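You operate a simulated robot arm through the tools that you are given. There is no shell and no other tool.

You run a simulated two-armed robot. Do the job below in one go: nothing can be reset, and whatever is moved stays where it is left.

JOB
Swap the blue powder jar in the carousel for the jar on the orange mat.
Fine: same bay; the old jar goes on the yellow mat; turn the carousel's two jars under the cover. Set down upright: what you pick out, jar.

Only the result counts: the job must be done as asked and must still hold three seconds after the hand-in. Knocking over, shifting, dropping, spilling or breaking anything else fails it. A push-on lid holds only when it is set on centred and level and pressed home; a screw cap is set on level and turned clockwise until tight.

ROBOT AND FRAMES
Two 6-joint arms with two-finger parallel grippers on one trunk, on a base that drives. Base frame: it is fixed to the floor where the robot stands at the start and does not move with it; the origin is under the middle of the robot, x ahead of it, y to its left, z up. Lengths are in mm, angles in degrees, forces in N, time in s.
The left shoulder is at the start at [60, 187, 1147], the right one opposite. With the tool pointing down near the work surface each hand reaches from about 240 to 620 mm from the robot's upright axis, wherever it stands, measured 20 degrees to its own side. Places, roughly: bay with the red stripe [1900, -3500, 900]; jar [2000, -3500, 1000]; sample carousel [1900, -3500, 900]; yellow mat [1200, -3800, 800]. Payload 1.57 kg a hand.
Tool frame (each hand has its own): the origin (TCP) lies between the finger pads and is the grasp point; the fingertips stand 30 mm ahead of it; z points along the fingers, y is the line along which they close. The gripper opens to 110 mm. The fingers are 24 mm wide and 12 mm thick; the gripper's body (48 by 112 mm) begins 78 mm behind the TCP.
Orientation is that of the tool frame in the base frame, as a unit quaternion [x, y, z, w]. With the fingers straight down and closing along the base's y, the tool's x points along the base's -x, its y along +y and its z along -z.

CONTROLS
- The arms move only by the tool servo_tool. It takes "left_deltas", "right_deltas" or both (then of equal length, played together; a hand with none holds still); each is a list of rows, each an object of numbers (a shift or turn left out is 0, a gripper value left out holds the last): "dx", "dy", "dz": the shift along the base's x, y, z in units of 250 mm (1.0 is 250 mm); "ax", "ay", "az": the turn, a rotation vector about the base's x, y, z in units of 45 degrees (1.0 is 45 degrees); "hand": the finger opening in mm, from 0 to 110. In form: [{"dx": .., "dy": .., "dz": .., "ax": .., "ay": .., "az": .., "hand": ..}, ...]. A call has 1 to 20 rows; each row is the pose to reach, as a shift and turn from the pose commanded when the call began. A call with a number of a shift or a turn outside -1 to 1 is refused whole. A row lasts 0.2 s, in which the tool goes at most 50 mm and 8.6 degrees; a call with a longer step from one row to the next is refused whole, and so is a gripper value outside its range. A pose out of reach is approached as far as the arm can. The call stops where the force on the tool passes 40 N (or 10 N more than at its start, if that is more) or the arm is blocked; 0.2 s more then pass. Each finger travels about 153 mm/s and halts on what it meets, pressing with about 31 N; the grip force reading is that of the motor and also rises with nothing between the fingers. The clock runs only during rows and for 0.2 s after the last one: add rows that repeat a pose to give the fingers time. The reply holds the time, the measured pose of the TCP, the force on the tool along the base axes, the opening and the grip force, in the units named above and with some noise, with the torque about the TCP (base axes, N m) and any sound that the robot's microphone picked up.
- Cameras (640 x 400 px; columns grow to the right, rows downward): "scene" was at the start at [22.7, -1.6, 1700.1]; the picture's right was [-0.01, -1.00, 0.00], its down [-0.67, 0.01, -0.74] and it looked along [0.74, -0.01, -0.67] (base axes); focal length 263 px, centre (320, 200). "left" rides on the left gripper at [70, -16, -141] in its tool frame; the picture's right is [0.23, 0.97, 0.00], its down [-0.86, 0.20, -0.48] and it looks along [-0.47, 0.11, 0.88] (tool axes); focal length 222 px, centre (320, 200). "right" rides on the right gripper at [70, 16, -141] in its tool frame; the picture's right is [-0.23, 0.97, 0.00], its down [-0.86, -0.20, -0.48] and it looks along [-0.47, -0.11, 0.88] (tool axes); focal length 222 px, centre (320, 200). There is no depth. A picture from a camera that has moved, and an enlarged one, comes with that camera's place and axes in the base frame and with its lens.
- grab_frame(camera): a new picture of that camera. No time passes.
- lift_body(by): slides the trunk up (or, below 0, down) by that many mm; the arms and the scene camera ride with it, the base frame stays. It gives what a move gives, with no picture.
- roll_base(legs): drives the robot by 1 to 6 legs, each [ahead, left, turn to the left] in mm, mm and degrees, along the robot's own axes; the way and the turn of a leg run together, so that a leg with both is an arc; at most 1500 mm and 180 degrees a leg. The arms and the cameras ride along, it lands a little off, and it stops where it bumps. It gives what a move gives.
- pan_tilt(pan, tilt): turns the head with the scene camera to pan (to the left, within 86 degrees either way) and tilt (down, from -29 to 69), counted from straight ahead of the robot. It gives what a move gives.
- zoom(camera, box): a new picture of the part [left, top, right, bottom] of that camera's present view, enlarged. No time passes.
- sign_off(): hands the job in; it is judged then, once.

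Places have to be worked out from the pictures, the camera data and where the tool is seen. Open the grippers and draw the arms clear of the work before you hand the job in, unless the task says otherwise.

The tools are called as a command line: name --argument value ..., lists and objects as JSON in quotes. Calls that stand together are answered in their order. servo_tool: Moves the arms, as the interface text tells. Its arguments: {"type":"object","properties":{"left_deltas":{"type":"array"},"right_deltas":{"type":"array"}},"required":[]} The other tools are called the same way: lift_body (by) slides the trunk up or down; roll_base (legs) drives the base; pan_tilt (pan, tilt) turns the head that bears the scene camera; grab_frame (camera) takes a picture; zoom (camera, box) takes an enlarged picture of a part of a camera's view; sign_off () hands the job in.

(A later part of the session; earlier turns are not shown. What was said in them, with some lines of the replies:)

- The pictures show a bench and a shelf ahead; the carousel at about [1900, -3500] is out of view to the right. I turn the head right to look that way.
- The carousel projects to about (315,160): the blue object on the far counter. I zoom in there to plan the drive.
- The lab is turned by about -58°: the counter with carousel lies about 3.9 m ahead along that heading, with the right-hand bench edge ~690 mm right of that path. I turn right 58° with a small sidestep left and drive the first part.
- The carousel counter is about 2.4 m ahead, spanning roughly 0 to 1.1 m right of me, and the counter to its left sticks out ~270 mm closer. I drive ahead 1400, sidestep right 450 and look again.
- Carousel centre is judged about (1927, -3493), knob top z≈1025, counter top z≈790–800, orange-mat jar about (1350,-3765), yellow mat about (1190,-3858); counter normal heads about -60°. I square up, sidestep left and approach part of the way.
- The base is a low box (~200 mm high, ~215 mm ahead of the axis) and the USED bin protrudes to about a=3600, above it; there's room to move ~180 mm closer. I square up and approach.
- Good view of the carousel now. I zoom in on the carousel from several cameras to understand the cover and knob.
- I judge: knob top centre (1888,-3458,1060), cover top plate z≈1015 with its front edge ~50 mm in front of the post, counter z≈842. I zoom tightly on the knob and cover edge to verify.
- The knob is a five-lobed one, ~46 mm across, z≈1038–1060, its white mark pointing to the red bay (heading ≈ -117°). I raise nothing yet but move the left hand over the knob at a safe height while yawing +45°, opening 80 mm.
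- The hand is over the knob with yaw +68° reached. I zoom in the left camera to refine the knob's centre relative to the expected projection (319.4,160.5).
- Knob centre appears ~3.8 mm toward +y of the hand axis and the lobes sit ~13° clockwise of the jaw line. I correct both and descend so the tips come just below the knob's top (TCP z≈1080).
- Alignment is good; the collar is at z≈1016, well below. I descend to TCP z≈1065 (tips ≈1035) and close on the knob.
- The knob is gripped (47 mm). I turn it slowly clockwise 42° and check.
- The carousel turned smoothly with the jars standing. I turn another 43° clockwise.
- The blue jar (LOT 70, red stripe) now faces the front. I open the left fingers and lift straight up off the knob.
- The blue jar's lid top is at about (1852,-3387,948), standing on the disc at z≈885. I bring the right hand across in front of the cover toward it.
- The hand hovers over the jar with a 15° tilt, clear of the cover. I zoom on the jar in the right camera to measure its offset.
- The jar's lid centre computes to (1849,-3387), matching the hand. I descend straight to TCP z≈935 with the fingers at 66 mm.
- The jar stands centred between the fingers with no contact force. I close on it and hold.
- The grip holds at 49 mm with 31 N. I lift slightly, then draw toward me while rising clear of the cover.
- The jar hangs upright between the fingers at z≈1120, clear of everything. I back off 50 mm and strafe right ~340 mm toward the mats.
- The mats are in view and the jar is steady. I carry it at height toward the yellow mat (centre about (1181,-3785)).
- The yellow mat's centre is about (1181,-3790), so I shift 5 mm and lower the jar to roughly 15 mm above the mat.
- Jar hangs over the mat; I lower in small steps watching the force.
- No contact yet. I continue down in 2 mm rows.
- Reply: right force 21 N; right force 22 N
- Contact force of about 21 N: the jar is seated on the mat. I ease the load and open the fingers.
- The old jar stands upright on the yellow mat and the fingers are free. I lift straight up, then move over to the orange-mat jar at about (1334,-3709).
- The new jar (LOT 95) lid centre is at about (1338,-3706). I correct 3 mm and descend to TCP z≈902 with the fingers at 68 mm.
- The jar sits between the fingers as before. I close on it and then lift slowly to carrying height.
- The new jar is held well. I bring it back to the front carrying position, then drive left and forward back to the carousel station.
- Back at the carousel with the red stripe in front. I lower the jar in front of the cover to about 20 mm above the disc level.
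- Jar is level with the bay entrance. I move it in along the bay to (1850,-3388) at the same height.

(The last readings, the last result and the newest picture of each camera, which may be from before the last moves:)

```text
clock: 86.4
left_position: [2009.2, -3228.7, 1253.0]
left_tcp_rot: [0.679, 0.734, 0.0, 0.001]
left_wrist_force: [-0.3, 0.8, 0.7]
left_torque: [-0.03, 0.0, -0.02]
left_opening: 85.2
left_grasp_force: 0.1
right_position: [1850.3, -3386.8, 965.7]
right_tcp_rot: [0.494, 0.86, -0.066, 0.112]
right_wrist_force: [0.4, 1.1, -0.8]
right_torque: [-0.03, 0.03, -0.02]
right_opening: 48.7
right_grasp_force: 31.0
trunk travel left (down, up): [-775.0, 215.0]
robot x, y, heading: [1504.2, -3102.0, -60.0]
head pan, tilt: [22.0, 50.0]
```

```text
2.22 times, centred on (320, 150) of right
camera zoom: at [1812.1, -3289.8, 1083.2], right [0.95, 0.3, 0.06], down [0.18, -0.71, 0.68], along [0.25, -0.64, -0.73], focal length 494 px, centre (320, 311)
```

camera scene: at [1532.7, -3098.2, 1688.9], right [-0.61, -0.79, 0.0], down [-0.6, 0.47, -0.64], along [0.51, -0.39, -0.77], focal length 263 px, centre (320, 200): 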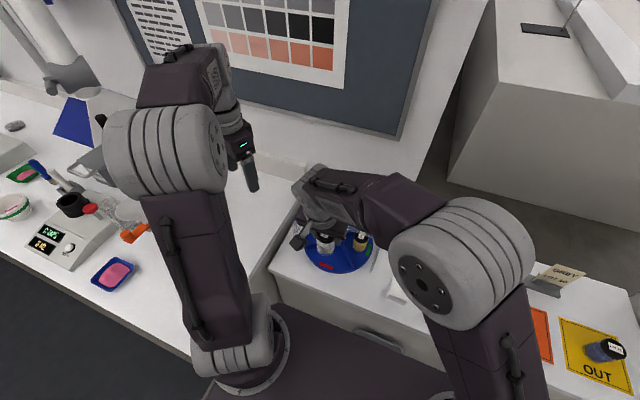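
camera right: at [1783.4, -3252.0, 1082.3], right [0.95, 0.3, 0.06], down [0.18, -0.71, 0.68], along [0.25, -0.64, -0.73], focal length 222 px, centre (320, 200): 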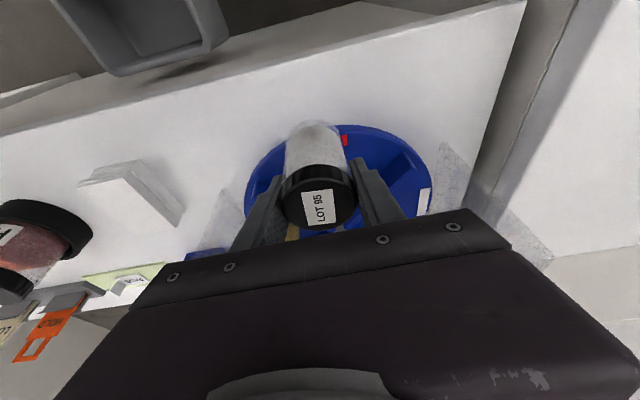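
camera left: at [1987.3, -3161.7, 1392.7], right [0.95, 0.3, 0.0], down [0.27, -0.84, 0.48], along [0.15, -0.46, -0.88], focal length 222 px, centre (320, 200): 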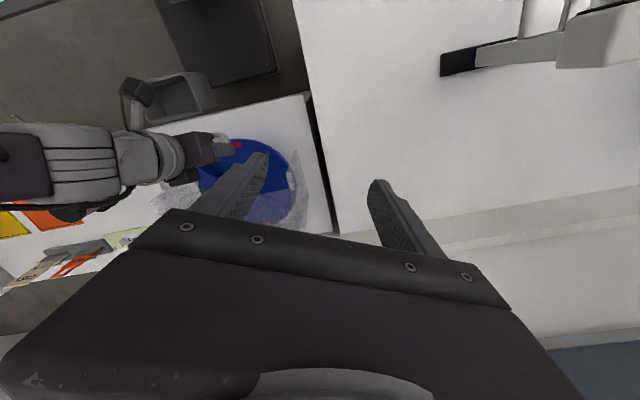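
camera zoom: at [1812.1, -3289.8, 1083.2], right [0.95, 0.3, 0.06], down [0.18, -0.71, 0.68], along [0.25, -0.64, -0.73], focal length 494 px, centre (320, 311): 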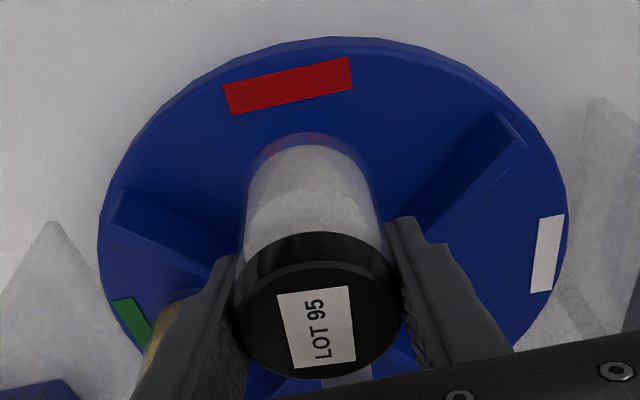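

The jar is centred in the red bay. I lower it, slowing near the expected contact (TCP ≈938).

servo_tool --right_deltas '[{"dz": -0.03}, {"dz": -0.06}, {"dz": -0.08}, {"dz": -0.09}, {"dz": -0.1}]'

servo_tool --right_deltas '[{"dz": -0.008}, {"dz": -0.014}, {"dz": -0.02}]'

```text
clock: 87.6
left_position: [2009.0, -3228.9, 1251.0]
left_tcp_rot: [0.679, 0.734, 0.0, 0.0]
left_wrist_force: [1.1, -0.2, -0.8]
left_torque: [0.01, -0.01, 0.02]
left_opening: 84.9
left_grasp_force: 0.1
right_position: [1850.7, -3387.6, 938.8]
right_tcp_rot: [0.494, 0.86, -0.066, 0.113]
right_wrist_force: [-0.2, 0.4, -0.8]
right_torque: [-0.01, -0.02, -0.01]
right_opening: 48.7
right_grasp_force: 30.8
trunk travel left (down, up): [-775.0, 215.0]
robot x, y, heading: [1506.8, -3102.4, -60.0]
head pan, tilt: [22.0, 50.0]
```

```text
clock: 88.4
left_position: [2009.3, -3230.6, 1252.4]
left_tcp_rot: [0.679, 0.734, -0.001, 0.0]
left_wrist_force: [0.9, -0.4, 0.7]
left_torque: [0.0, -0.02, -0.01]
left_opening: 84.9
left_grasp_force: 0.1
right_position: [1848.9, -3386.7, 934.4]
right_tcp_rot: [0.492, 0.861, -0.065, 0.113]
right_wrist_force: [-0.8, 0.2, -1.1]
right_torque: [0.01, -0.02, -0.02]
right_opening: 48.8
right_grasp_force: 31.4
trunk travel left (down, up): [-775.0, 215.0]
robot x, y, heading: [1503.2, -3101.7, -59.9]
head pan, tilt: [22.0, 50.0]
```

No contact yet at 934; I continue in 1.5–2 mm steps.

servo_tool --right_deltas '[{"dz": -0.006}, {"dz": -0.012}, {"dz": -0.016}]'

```text
clock: 89.2
left_position: [2008.0, -3228.5, 1253.6]
left_tcp_rot: [0.679, 0.734, 0.001, 0.001]
left_wrist_force: [-0.3, 0.0, 0.0]
left_torque: [0.0, 0.02, 0.02]
left_opening: 84.8
left_grasp_force: 0.1
right_position: [1850.3, -3386.9, 933.4]
right_tcp_rot: [0.494, 0.86, -0.066, 0.115]
right_wrist_force: [-0.8, -2.9, 18.5]
right_torque: [-0.02, 0.25, -0.05]
right_opening: 49.0
right_grasp_force: 31.0
trunk travel left (down, up): [-775.0, 215.0]
robot x, y, heading: [1502.7, -3108.8, -59.9]
head pan, tilt: [22.0, 50.0]
```

Contact at 18 N: seated on the disc. I relieve the load and open the fingers to 66 mm.

servo_tool --right_deltas '[{"dz": 0.008}, {"dz": 0.008, "hand": 54}, {"dz": 0.008, "hand": 60}, {"dz": 0.008, "hand": 66}, {"dz": 0.008, "hand": 66}]'

zoom --camera "right" --box '[190, 60, 450, 240]'

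```text
clock: 90.4
left_position: [2006.6, -3229.8, 1251.7]
left_tcp_rot: [0.679, 0.734, 0.001, 0.0]
left_wrist_force: [0.6, -0.5, 0.9]
left_torque: [-0.01, 0.03, -0.01]
left_opening: 85.3
left_grasp_force: 0.0
right_position: [1850.0, -3386.9, 933.2]
right_tcp_rot: [0.493, 0.86, -0.065, 0.113]
right_wrist_force: [-0.7, 0.7, 0.6]
right_torque: [0.01, 0.03, 0.01]
right_opening: 66.2
right_grasp_force: 0.0
trunk travel left (down, up): [-775.0, 215.0]
robot x, y, heading: [1503.1, -3103.6, -59.6]
head pan, tilt: [22.0, 50.0]
```

```text
2.22 times, centred on (320, 150) of right
camera zoom: at [1812.1, -3289.9, 1051.5], right [0.95, 0.3, 0.06], down [0.18, -0.71, 0.68], along [0.25, -0.64, -0.73], focal length 494 px, centre (320, 311)
```

zoom: 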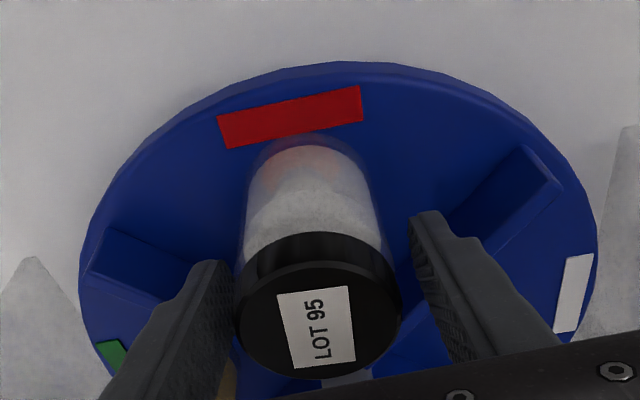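

The new jar stands in the red bay. I raise the right hand straight up and move it away to its own side, removing the tilt.

servo_tool --right_deltas '[{"dz": 0.05}, {"dz": 0.14}, {"dz": 0.28}, {"dz": 0.44}, {"dz": 0.6}, {"dz": 0.74}, {"dz": 0.86, "dx": -0.05, "dy": -0.03}, {"dz": 0.94, "dx": -0.18, "dy": -0.1}, {"dz": 1.0, "dx": -0.34, "dy": -0.19}, {"dz": 1.0, "dx": -0.5, "dy": -0.28}, {"dz": 1.0, "dx": -0.66, "dy": -0.37}, {"dz": 1.0, "dx": -0.82, "dy": -0.46}, {"dz": 1.0, "dx": -0.95, "dy": -0.54}, {"dz": 1.0, "dx": -0.95, "dy": -0.54}]'

servo_tool --right_deltas '[{"dx": -0.08, "dy": -0.045, "ax": 0.07, "ay": 0.04}, {"dx": -0.2, "dy": -0.11, "ax": 0.145, "ay": 0.083}, {"dx": -0.33, "dy": -0.186, "ax": 0.22, "ay": 0.125}, {"dx": -0.33, "dy": -0.186, "ax": 0.289, "ay": 0.167}]'

grab_frame --camera "scene"

zoom --camera "scene" --box '[280, 180, 420, 290]'

grab_frame --camera "right"

```text
clock: 93.4
left_position: [2008.9, -3229.9, 1251.5]
left_tcp_rot: [0.678, 0.735, 0.001, -0.001]
left_wrist_force: [0.7, 0.3, -0.2]
left_torque: [0.02, 0.0, 0.01]
left_opening: 85.0
left_grasp_force: 0.0
right_position: [1615.7, -3520.1, 1184.0]
right_tcp_rot: [0.494, 0.86, -0.065, 0.113]
right_wrist_force: [0.5, 0.3, 0.4]
right_torque: [0.0, 0.03, -0.01]
right_opening: 66.0
right_grasp_force: 0.1
trunk travel left (down, up): [-775.0, 215.0]
robot x, y, heading: [1504.0, -3106.3, -60.0]
head pan, tilt: [22.0, 50.0]
```

```text
clock: 94.4
left_position: [2009.8, -3230.5, 1252.3]
left_tcp_rot: [0.679, 0.734, 0.0, 0.0]
left_wrist_force: [-0.1, 1.1, -0.5]
left_torque: [0.03, -0.01, 0.01]
left_opening: 85.1
left_grasp_force: 0.1
right_position: [1530.7, -3566.8, 1182.5]
right_tcp_rot: [0.498, 0.867, 0.0, -0.001]
right_wrist_force: [0.6, -0.2, -0.2]
right_torque: [0.0, -0.01, -0.02]
right_opening: 65.9
right_grasp_force: 0.0
trunk travel left (down, up): [-775.0, 215.0]
robot x, y, heading: [1502.7, -3103.4, -59.7]
head pan, tilt: [22.0, 50.0]
```

```text
taken
camera scene: at [1534.6, -3100.4, 1688.9], right [-0.61, -0.79, 0.0], down [-0.61, 0.47, -0.64], along [0.51, -0.39, -0.77], focal length 263 px, centre (320, 200)
```

scene: 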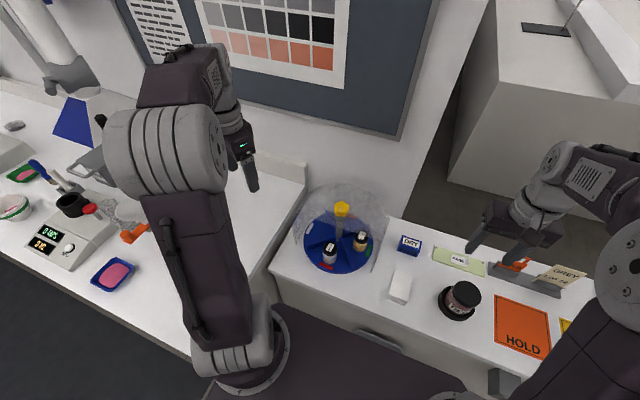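

```text
3.64 times, centred on (350, 235) of scene
camera zoom: at [1534.6, -3100.4, 1688.9], right [-0.61, -0.79, 0.0], down [-0.61, 0.47, -0.64], along [0.51, -0.39, -0.77], focal length 955 px, centre (211, 73)
```

zoom: 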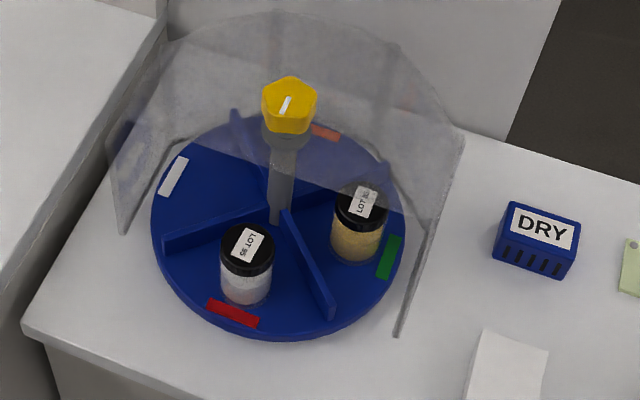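

```text
taken
camera right: at [1509.1, -3499.5, 1323.2], right [0.96, 0.29, 0.0], down [0.26, -0.84, 0.48], along [0.14, -0.46, -0.88], focal length 222 px, centre (320, 200)
```

right: 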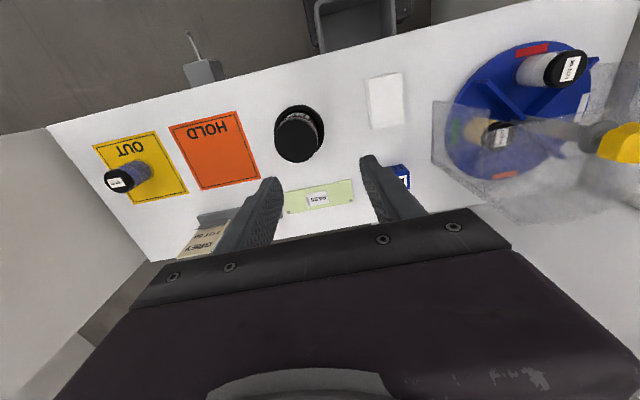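

Everything is as wanted; right hand is clear. I now bring the left hand back over the knob with the same yaw as at release.

servo_tool --left_deltas '[{"dx": -0.07, "dy": -0.128, "dz": -0.02, "az": -0.14}, {"dx": -0.142, "dy": -0.256, "dz": -0.05, "az": -0.285}, {"dx": -0.213, "dy": -0.384, "dz": -0.08, "az": -0.43}, {"dx": -0.284, "dy": -0.511, "dz": -0.11, "az": -0.57}, {"dx": -0.355, "dy": -0.639, "dz": -0.14, "az": -0.715}, {"dx": -0.426, "dy": -0.767, "dz": -0.17, "az": -0.86}, {"dx": -0.497, "dy": -0.894, "dz": -0.2, "az": -1.0}, {"dx": -0.497, "dy": -0.894, "dz": -0.28, "az": -1.0}, {"dx": -0.497, "dy": -0.894, "dz": -0.36, "az": -1.0}, {"dx": -0.497, "dy": -0.894, "dz": -0.44, "az": -1.0}, {"dx": -0.497, "dy": -0.894, "dz": -0.44, "az": -1.0}]'

zoom --camera "left" --box '[200, 40, 440, 220]'

zoom --camera "scene" --box '[290, 140, 400, 240]'

```text
clock: 96.8
left_position: [1882.9, -3453.8, 1143.7]
left_tcp_rot: [0.908, 0.419, 0.001, 0.001]
left_wrist_force: [0.2, -0.8, 0.0]
left_torque: [0.0, -0.01, -0.01]
left_opening: 84.8
left_grasp_force: 0.1
right_position: [1529.5, -3566.0, 1182.9]
right_tcp_rot: [0.498, 0.867, 0.0, 0.0]
right_wrist_force: [0.2, 0.0, -0.1]
right_torque: [0.02, -0.02, 0.0]
right_opening: 65.8
right_grasp_force: 0.1
trunk travel left (down, up): [-775.0, 215.0]
robot x, y, heading: [1506.5, -3101.4, -59.9]
head pan, tilt: [22.0, 50.0]
```

```text
2.22 times, centred on (320, 130) of left
camera zoom: at [1916.4, -3391.0, 1283.1], right [0.89, -0.46, 0.0], down [-0.4, -0.78, 0.48], along [-0.22, -0.43, -0.88], focal length 494 px, centre (320, 356)
```

zoom: 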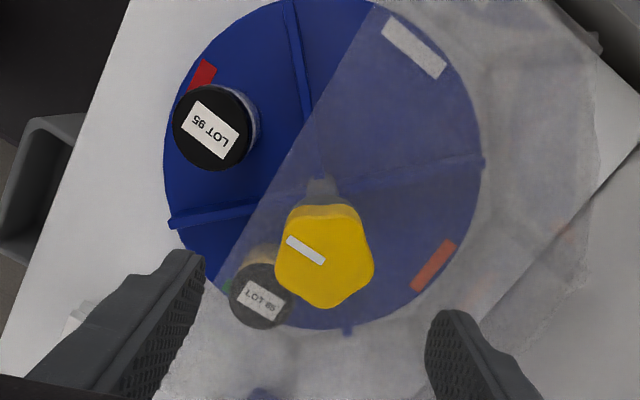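

```text
4.00 times, centred on (345, 190) of scene
camera zoom: at [1533.8, -3099.2, 1688.9], right [-0.61, -0.79, 0.0], down [-0.61, 0.47, -0.64], along [0.51, -0.39, -0.77], focal length 1050 px, centre (220, 240)
```

zoom: 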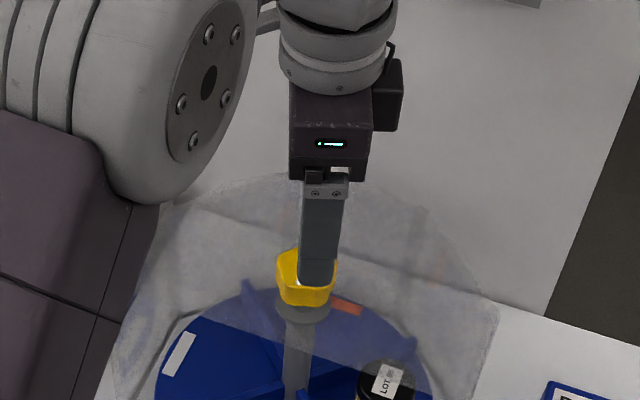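

The knob centre is about 3 mm off in x; I correct, descend to TCP z≈1065 and close on the knob.

servo_tool --left_deltas '[{"dx": 0.012, "dz": -0.06}, {"dx": 0.012, "dz": -0.16}, {"dx": 0.012, "dz": -0.24}, {"dx": 0.012, "dz": -0.29}, {"dx": 0.012, "dz": -0.315}, {"dx": 0.012, "dz": -0.315, "hand": 64}, {"dx": 0.012, "dz": -0.315, "hand": 50}, {"dx": 0.012, "dz": -0.315, "hand": 36}, {"dx": 0.012, "dz": -0.315, "hand": 30}, {"dx": 0.012, "dz": -0.315, "hand": 30}, {"dx": 0.012, "dz": -0.315, "hand": 30}]'

zoom --camera "left" --box '[200, 0, 440, 220]'

```text
clock: 99.2
left_position: [1887.3, -3452.2, 1064.0]
left_tcp_rot: [0.908, 0.419, -0.001, 0.0]
left_wrist_force: [-4.3, 3.2, -6.4]
left_torque: [-0.3, -0.3, -0.03]
left_opening: 47.2
left_grasp_force: 45.2
right_position: [1529.1, -3566.3, 1181.4]
right_tcp_rot: [0.498, 0.867, 0.0, 0.0]
right_wrist_force: [-0.3, 0.9, 0.5]
right_torque: [-0.03, -0.01, 0.0]
right_opening: 66.1
right_grasp_force: 0.1
trunk travel left (down, up): [-775.0, 215.0]
robot x, y, heading: [1506.3, -3104.2, -59.6]
head pan, tilt: [22.0, 50.0]
```

```text
1.82 times, centred on (320, 110) of left
camera zoom: at [1919.9, -3389.6, 1203.8], right [0.89, -0.46, 0.0], down [-0.4, -0.78, 0.48], along [-0.22, -0.42, -0.88], focal length 404 px, centre (320, 364)
```

zoom: 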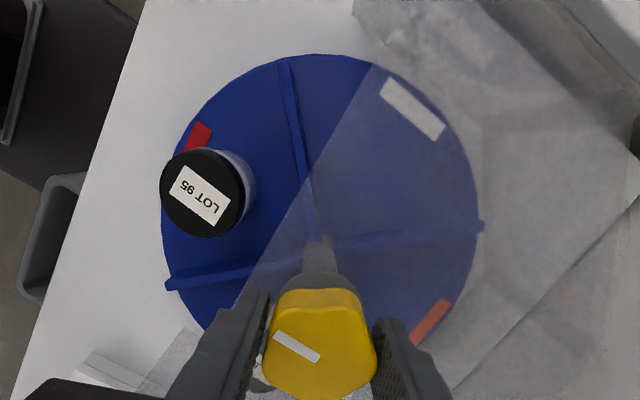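

Gripped again at 47 mm. I turn slowly counter-clockwise 43° and check.

servo_tool --left_deltas '[{"az": 0.04}, {"az": 0.1}, {"az": 0.17}, {"az": 0.25}, {"az": 0.33}, {"az": 0.41}, {"az": 0.49}, {"az": 0.57}, {"az": 0.65}, {"az": 0.73}, {"az": 0.81}, {"az": 0.88}, {"az": 0.94}, {"az": 0.96}, {"az": 0.96}]'

zoom --camera "scene" --box '[280, 160, 420, 290]'

```text
clock: 102.4
left_position: [1886.5, -3451.5, 1064.0]
left_tcp_rot: [0.69, 0.724, 0.0, 0.0]
left_wrist_force: [-17.4, 10.1, -23.3]
left_torque: [0.32, 0.14, -0.05]
left_opening: 47.4
left_grasp_force: 45.3
right_position: [1528.1, -3564.9, 1181.5]
right_tcp_rot: [0.498, 0.867, 0.001, 0.0]
right_wrist_force: [-0.2, -0.6, 0.3]
right_torque: [-0.02, -0.05, -0.02]
right_opening: 66.0
right_grasp_force: 0.0
trunk travel left (down, up): [-775.0, 215.0]
robot x, y, heading: [1507.0, -3108.6, -59.8]
head pan, tilt: [22.0, 50.0]
```

```text
3.08 times, centred on (350, 225) of scene
camera zoom: at [1531.3, -3099.5, 1688.8], right [-0.61, -0.79, 0.0], down [-0.6, 0.47, -0.64], along [0.51, -0.39, -0.77], focal length 808 px, centre (228, 123)
```

zoom: 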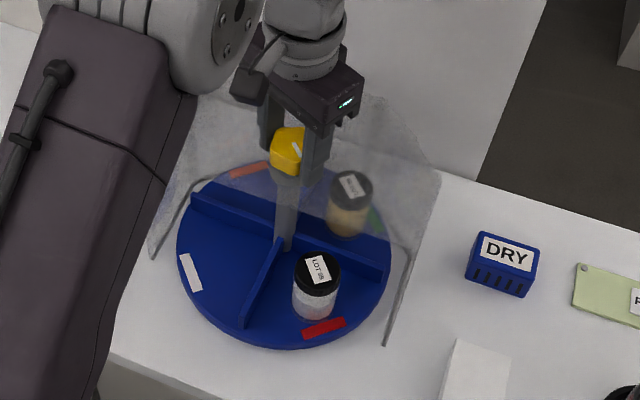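

The turn works but side/axial force has built up (~30 N). I release and regrip here to relax it before continuing.

servo_tool --left_deltas '[{"hand": 52}, {"hand": 62}, {"hand": 66, "dz": 0.004}, {"hand": 66, "dz": 0.004}, {"hand": 54, "dz": 0.004}, {"hand": 42, "dz": 0.004}, {"hand": 30, "dz": 0.004}, {"hand": 30, "dz": 0.004}, {"hand": 30, "dz": 0.004}]'

```text
clock: 104.4
left_position: [1885.9, -3453.5, 1065.5]
left_tcp_rot: [0.69, 0.724, 0.001, 0.0]
left_wrist_force: [-10.1, -0.4, -3.7]
left_torque: [0.0, 0.62, -0.04]
left_opening: 46.8
left_grasp_force: 44.4
right_position: [1527.4, -3566.6, 1183.2]
right_tcp_rot: [0.498, 0.867, 0.001, 0.001]
right_wrist_force: [0.4, -0.7, 0.2]
right_torque: [-0.05, -0.03, 0.02]
right_opening: 66.0
right_grasp_force: 0.2
trunk travel left (down, up): [-775.0, 215.0]
robot x, y, heading: [1500.6, -3100.7, -59.6]
head pan, tilt: [22.0, 50.0]
```

Force is relaxed (10 N along the jaw line, so I shift −1 mm in x). I continue counter-clockwise.

servo_tool --left_deltas '[{"dx": -0.004, "az": 0.04}, {"dx": -0.004, "az": 0.1}, {"dx": -0.004, "az": 0.17}, {"dx": -0.004, "az": 0.25}, {"dx": -0.004, "az": 0.33}, {"dx": -0.004, "az": 0.41}, {"dx": -0.004, "az": 0.49}, {"dx": -0.004, "az": 0.57}, {"dx": -0.004, "az": 0.65}, {"dx": -0.004, "az": 0.73}, {"dx": -0.004, "az": 0.81}, {"dx": -0.004, "az": 0.88}, {"dx": -0.004, "az": 0.94}, {"dx": -0.004, "az": 0.96}, {"dx": -0.004, "az": 0.96}]'

zoom --camera "scene" --box '[280, 160, 420, 290]'

```text
clock: 107.6
left_position: [1885.7, -3453.6, 1065.6]
left_tcp_rot: [0.375, 0.927, 0.001, 0.001]
left_wrist_force: [-7.5, -5.4, 6.9]
left_torque: [0.57, 0.7, -0.01]
left_opening: 46.6
left_grasp_force: 44.9
right_position: [1527.4, -3566.3, 1182.4]
right_tcp_rot: [0.498, 0.867, 0.002, 0.0]
right_wrist_force: [1.0, 1.0, -0.6]
right_torque: [-0.02, -0.01, -0.03]
right_opening: 65.8
right_grasp_force: 0.1
trunk travel left (down, up): [-775.0, 215.0]
robot x, y, heading: [1501.7, -3103.7, -59.9]
head pan, tilt: [22.0, 50.0]
```

```text
3.08 times, centred on (350, 225) of scene
camera zoom: at [1530.7, -3100.7, 1689.0], right [-0.61, -0.79, 0.0], down [-0.6, 0.47, -0.64], along [0.51, -0.39, -0.77], focal length 808 px, centre (228, 123)
```

zoom: 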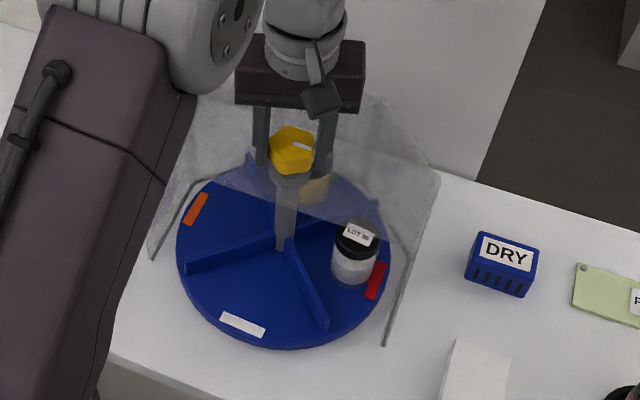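

Now 86° back; the new jar is about to go under the cover. I turn the final ~44°.

servo_tool --left_deltas '[{"az": 0.04}, {"az": 0.1}, {"az": 0.17}, {"az": 0.25}, {"az": 0.33}, {"az": 0.41}, {"az": 0.49}, {"az": 0.57}, {"az": 0.65}, {"az": 0.73}, {"az": 0.81}, {"az": 0.88}, {"az": 0.94}, {"az": 0.98}, {"az": 0.98}, {"az": 0.98}]'

zoom --camera "scene" --box '[280, 160, 420, 290]'

zoom --camera "left" --box '[200, 0, 440, 220]'

zoom --camera "right" --box '[400, 20, 640, 220]'

```text
clock: 111.0
left_position: [1886.0, -3454.0, 1065.5]
left_tcp_rot: [0.0, 1.0, 0.0, 0.001]
left_wrist_force: [-1.2, -8.9, 12.7]
left_torque: [-0.08, 0.8, -0.01]
left_opening: 46.7
left_grasp_force: 45.3
right_position: [1528.9, -3566.9, 1182.7]
right_tcp_rot: [0.498, 0.867, 0.0, 0.0]
right_wrist_force: [-0.5, 1.1, 0.0]
right_torque: [-0.01, -0.04, 0.02]
right_opening: 66.1
right_grasp_force: 0.1
trunk travel left (down, up): [-775.0, 215.0]
robot x, y, heading: [1500.4, -3108.2, -59.7]
head pan, tilt: [22.0, 50.0]
```

```text
3.08 times, centred on (350, 225) of scene
camera zoom: at [1532.2, -3101.3, 1689.0], right [-0.61, -0.79, 0.0], down [-0.6, 0.47, -0.64], along [0.51, -0.39, -0.77], focal length 808 px, centre (228, 123)
```

zoom: 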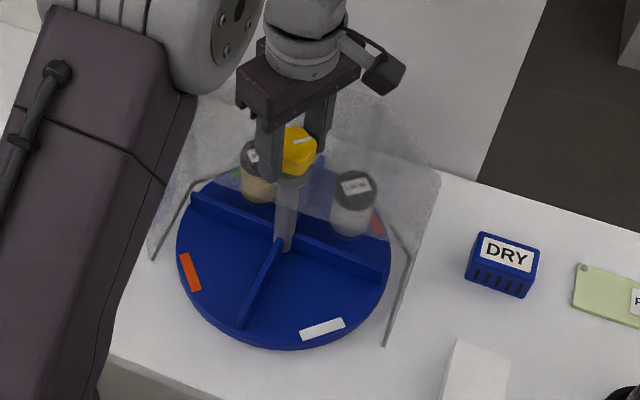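

```text
1.82 times, centred on (320, 110) of left
camera zoom: at [1815.5, -3470.7, 1205.5], right [-0.23, 0.97, 0.0], down [0.85, 0.2, 0.48], along [0.47, 0.11, -0.88], focal length 404 px, centre (320, 364)
```

zoom: 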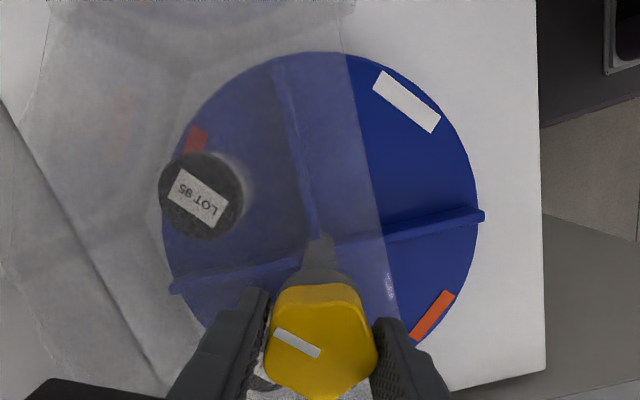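

```text
2.00 times, centred on (520, 120) of right
camera zoom: at [1507.7, -3500.0, 1322.9], right [0.96, 0.29, 0.0], down [0.26, -0.84, 0.48], along [0.14, -0.46, -0.88], focal length 444 px, centre (-80, 360)
```

zoom: 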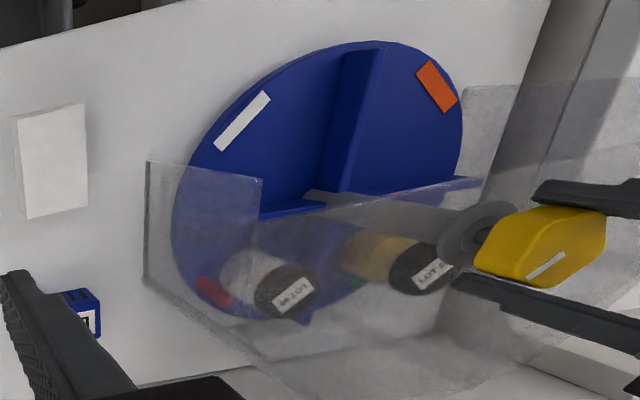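

Both jars stand under the cover in their bays. I release the knob and lift the left hand straight up.

servo_tool --left_deltas '[{"hand": 52}, {"hand": 66}, {"hand": 85}, {"hand": 85}, {"dz": 0.06}, {"dz": 0.16}, {"dz": 0.3}, {"dz": 0.46}, {"dz": 0.6}, {"dz": 0.66}]'

servo_tool --left_deltas '[{"dx": -0.02, "dy": 0.1, "az": -0.15}, {"dx": -0.04, "dy": 0.22, "az": -0.3}, {"dx": -0.06, "dy": 0.34, "az": -0.45}, {"dx": -0.08, "dy": 0.46, "az": -0.6}, {"dx": -0.1, "dy": 0.58, "az": -0.75}, {"dx": -0.1, "dy": 0.7, "az": -0.9}, {"dx": -0.1, "dy": 0.8, "az": -1.0}]'

zoom --camera "scene" --box '[280, 160, 420, 290]'

```text
clock: 113.2
left_position: [1886.4, -3453.2, 1229.9]
left_tcp_rot: [0.0, 1.0, 0.001, 0.0]
left_wrist_force: [-0.3, -0.2, -0.4]
left_torque: [0.03, -0.02, 0.02]
left_opening: 84.9
left_grasp_force: 0.0
right_position: [1530.3, -3566.7, 1182.2]
right_tcp_rot: [0.497, 0.868, 0.001, 0.0]
right_wrist_force: [0.7, -0.1, -0.4]
right_torque: [-0.06, 0.0, -0.02]
right_opening: 66.1
right_grasp_force: 0.1
trunk travel left (down, up): [-775.0, 215.0]
robot x, y, heading: [1506.0, -3102.4, -59.9]
head pan, tilt: [22.0, 50.0]
```

```text
clock: 114.8
left_position: [1863.9, -3251.8, 1229.2]
left_tcp_rot: [0.384, 0.923, 0.0, -0.001]
left_wrist_force: [-0.2, 0.2, -0.1]
left_torque: [-0.02, -0.02, 0.0]
left_opening: 84.8
left_grasp_force: 0.0
right_position: [1529.5, -3565.8, 1182.4]
right_tcp_rot: [0.497, 0.868, 0.0, 0.001]
right_wrist_force: [0.3, 0.6, 0.7]
right_torque: [-0.04, -0.02, 0.02]
right_opening: 65.9
right_grasp_force: 0.1
trunk travel left (down, up): [-775.0, 215.0]
robot x, y, heading: [1503.5, -3100.9, -59.6]
head pan, tilt: [22.0, 50.0]
```

```text
3.08 times, centred on (350, 225) of scene
camera zoom: at [1533.5, -3098.2, 1688.9], right [-0.61, -0.79, 0.0], down [-0.61, 0.47, -0.64], along [0.51, -0.39, -0.77], focal length 808 px, centre (228, 123)
```

zoom: 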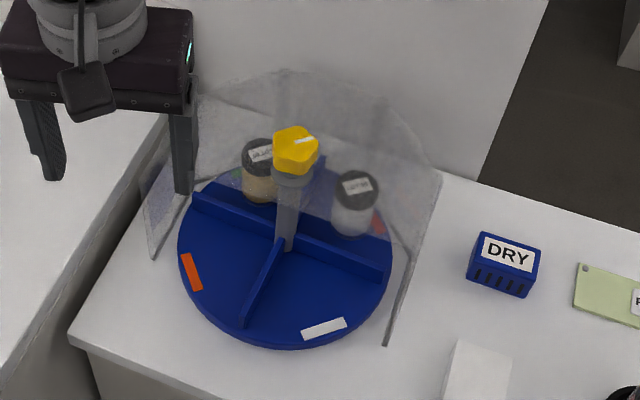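

Both jars are in place. I back the robot off 350 mm so the arms are clear, and take a last look.

roll_base --legs '[[-350, 0, 0]]'

pan_tilt --pan -10 --tilt 40

grab_frame --camera "scene"

zoom --camera "scene" --box '[180, 120, 460, 290]'

grab_frame --camera "right"

```text
clock: 117.1
left_position: [1689.3, -2953.3, 1230.0]
left_tcp_rot: [0.379, 0.925, -0.001, -0.001]
left_wrist_force: [-0.4, -0.3, -0.6]
left_torque: [0.03, 0.02, -0.01]
left_opening: 84.9
left_grasp_force: 0.2
right_position: [1358.1, -3267.6, 1182.4]
right_tcp_rot: [0.495, 0.869, 0.0, -0.001]
right_wrist_force: [-0.4, -0.5, -0.2]
right_torque: [0.05, 0.06, -0.01]
right_opening: 66.2
right_grasp_force: 0.1
trunk travel left (down, up): [-775.0, 215.0]
robot x, y, heading: [1328.7, -2806.0, -59.4]
head pan, tilt: [22.0, 50.0]
```

```text
clock: 118.1
left_position: [1688.0, -2953.2, 1229.0]
left_tcp_rot: [0.38, 0.925, -0.001, 0.0]
left_wrist_force: [-0.4, -0.3, 0.2]
left_torque: [0.02, -0.02, -0.02]
left_opening: 84.9
left_grasp_force: 0.0
right_position: [1355.7, -3267.4, 1182.0]
right_tcp_rot: [0.495, 0.869, 0.001, 0.0]
right_wrist_force: [0.4, 0.0, 0.3]
right_torque: [-0.01, -0.03, 0.0]
right_opening: 66.1
right_grasp_force: 0.1
trunk travel left (down, up): [-775.0, 215.0]
robot x, y, heading: [1326.7, -2805.3, -59.6]
head pan, tilt: [-10.0, 40.0]
```

```text
taken
camera scene: at [1326.7, -2832.6, 1703.0], right [-0.94, -0.35, 0.0], down [-0.23, 0.6, -0.77], along [0.27, -0.72, -0.64], focal length 263 px, centre (320, 200)
```

scene: 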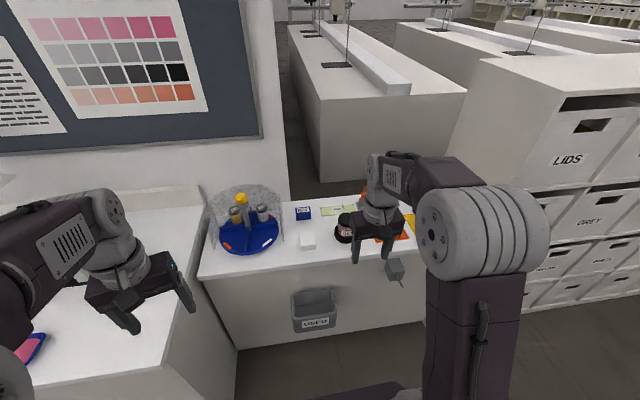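

```text
2.29 times, centred on (320, 205) of scene
camera zoom: at [1326.7, -2832.6, 1703.0], right [-0.94, -0.35, 0.0], down [-0.23, 0.6, -0.77], along [0.27, -0.72, -0.64], focal length 600 px, centre (320, 189)
```

zoom: 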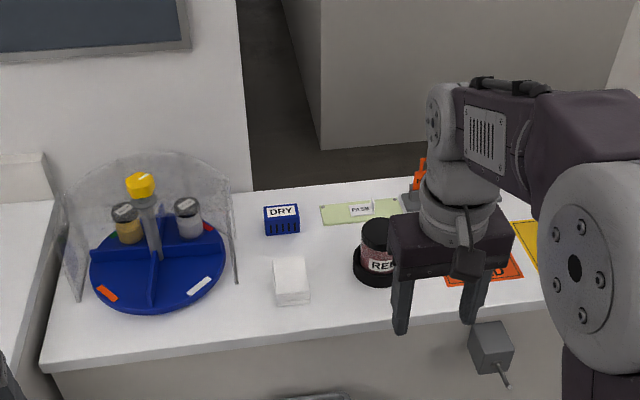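

```text
taken
camera right: at [1335.5, -3199.1, 1323.2], right [0.95, 0.3, 0.0], down [0.26, -0.84, 0.48], along [0.14, -0.46, -0.88], focal length 222 px, centre (320, 200)
```

right: 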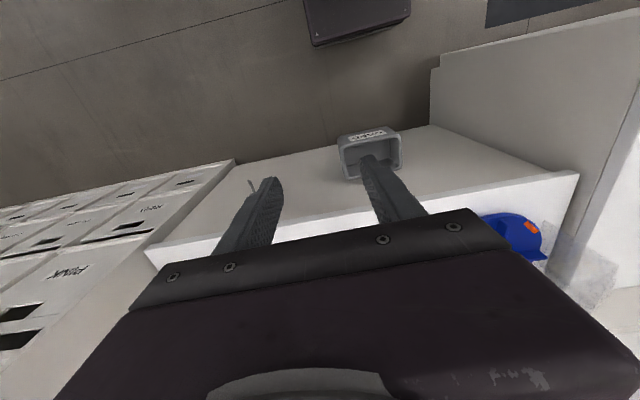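

The carousel has both jars under its cover, with the new jar in the red-striped bay. The old jar stood upright on the yellow mat in the earlier views, nothing else has moved, and both hands are open and clear. I hand the job in.

sign_off

```text
The job is handed in.
```

I swapped the jars and handed the job in; the hand-in reply gave no verdict.

- **New jar:** the orange-mat jar (LOT 95) stands upright in the red-striped bay, where the blue powder jar was.
- **Old jar:** the blue powder jar (LOT 70) is on the yellow mat. It was upright when I last had a clear view of it. In the final picture the right arm hid it.
- **Carousel:** I turned it back, so its two jars (LOT 95 and LOT 85) are under the cover in their original positions.

I saw nothing else moved or knocked in any picture. Both grippers are open, and I backed the robot about 350 mm away from the counter before handing in.
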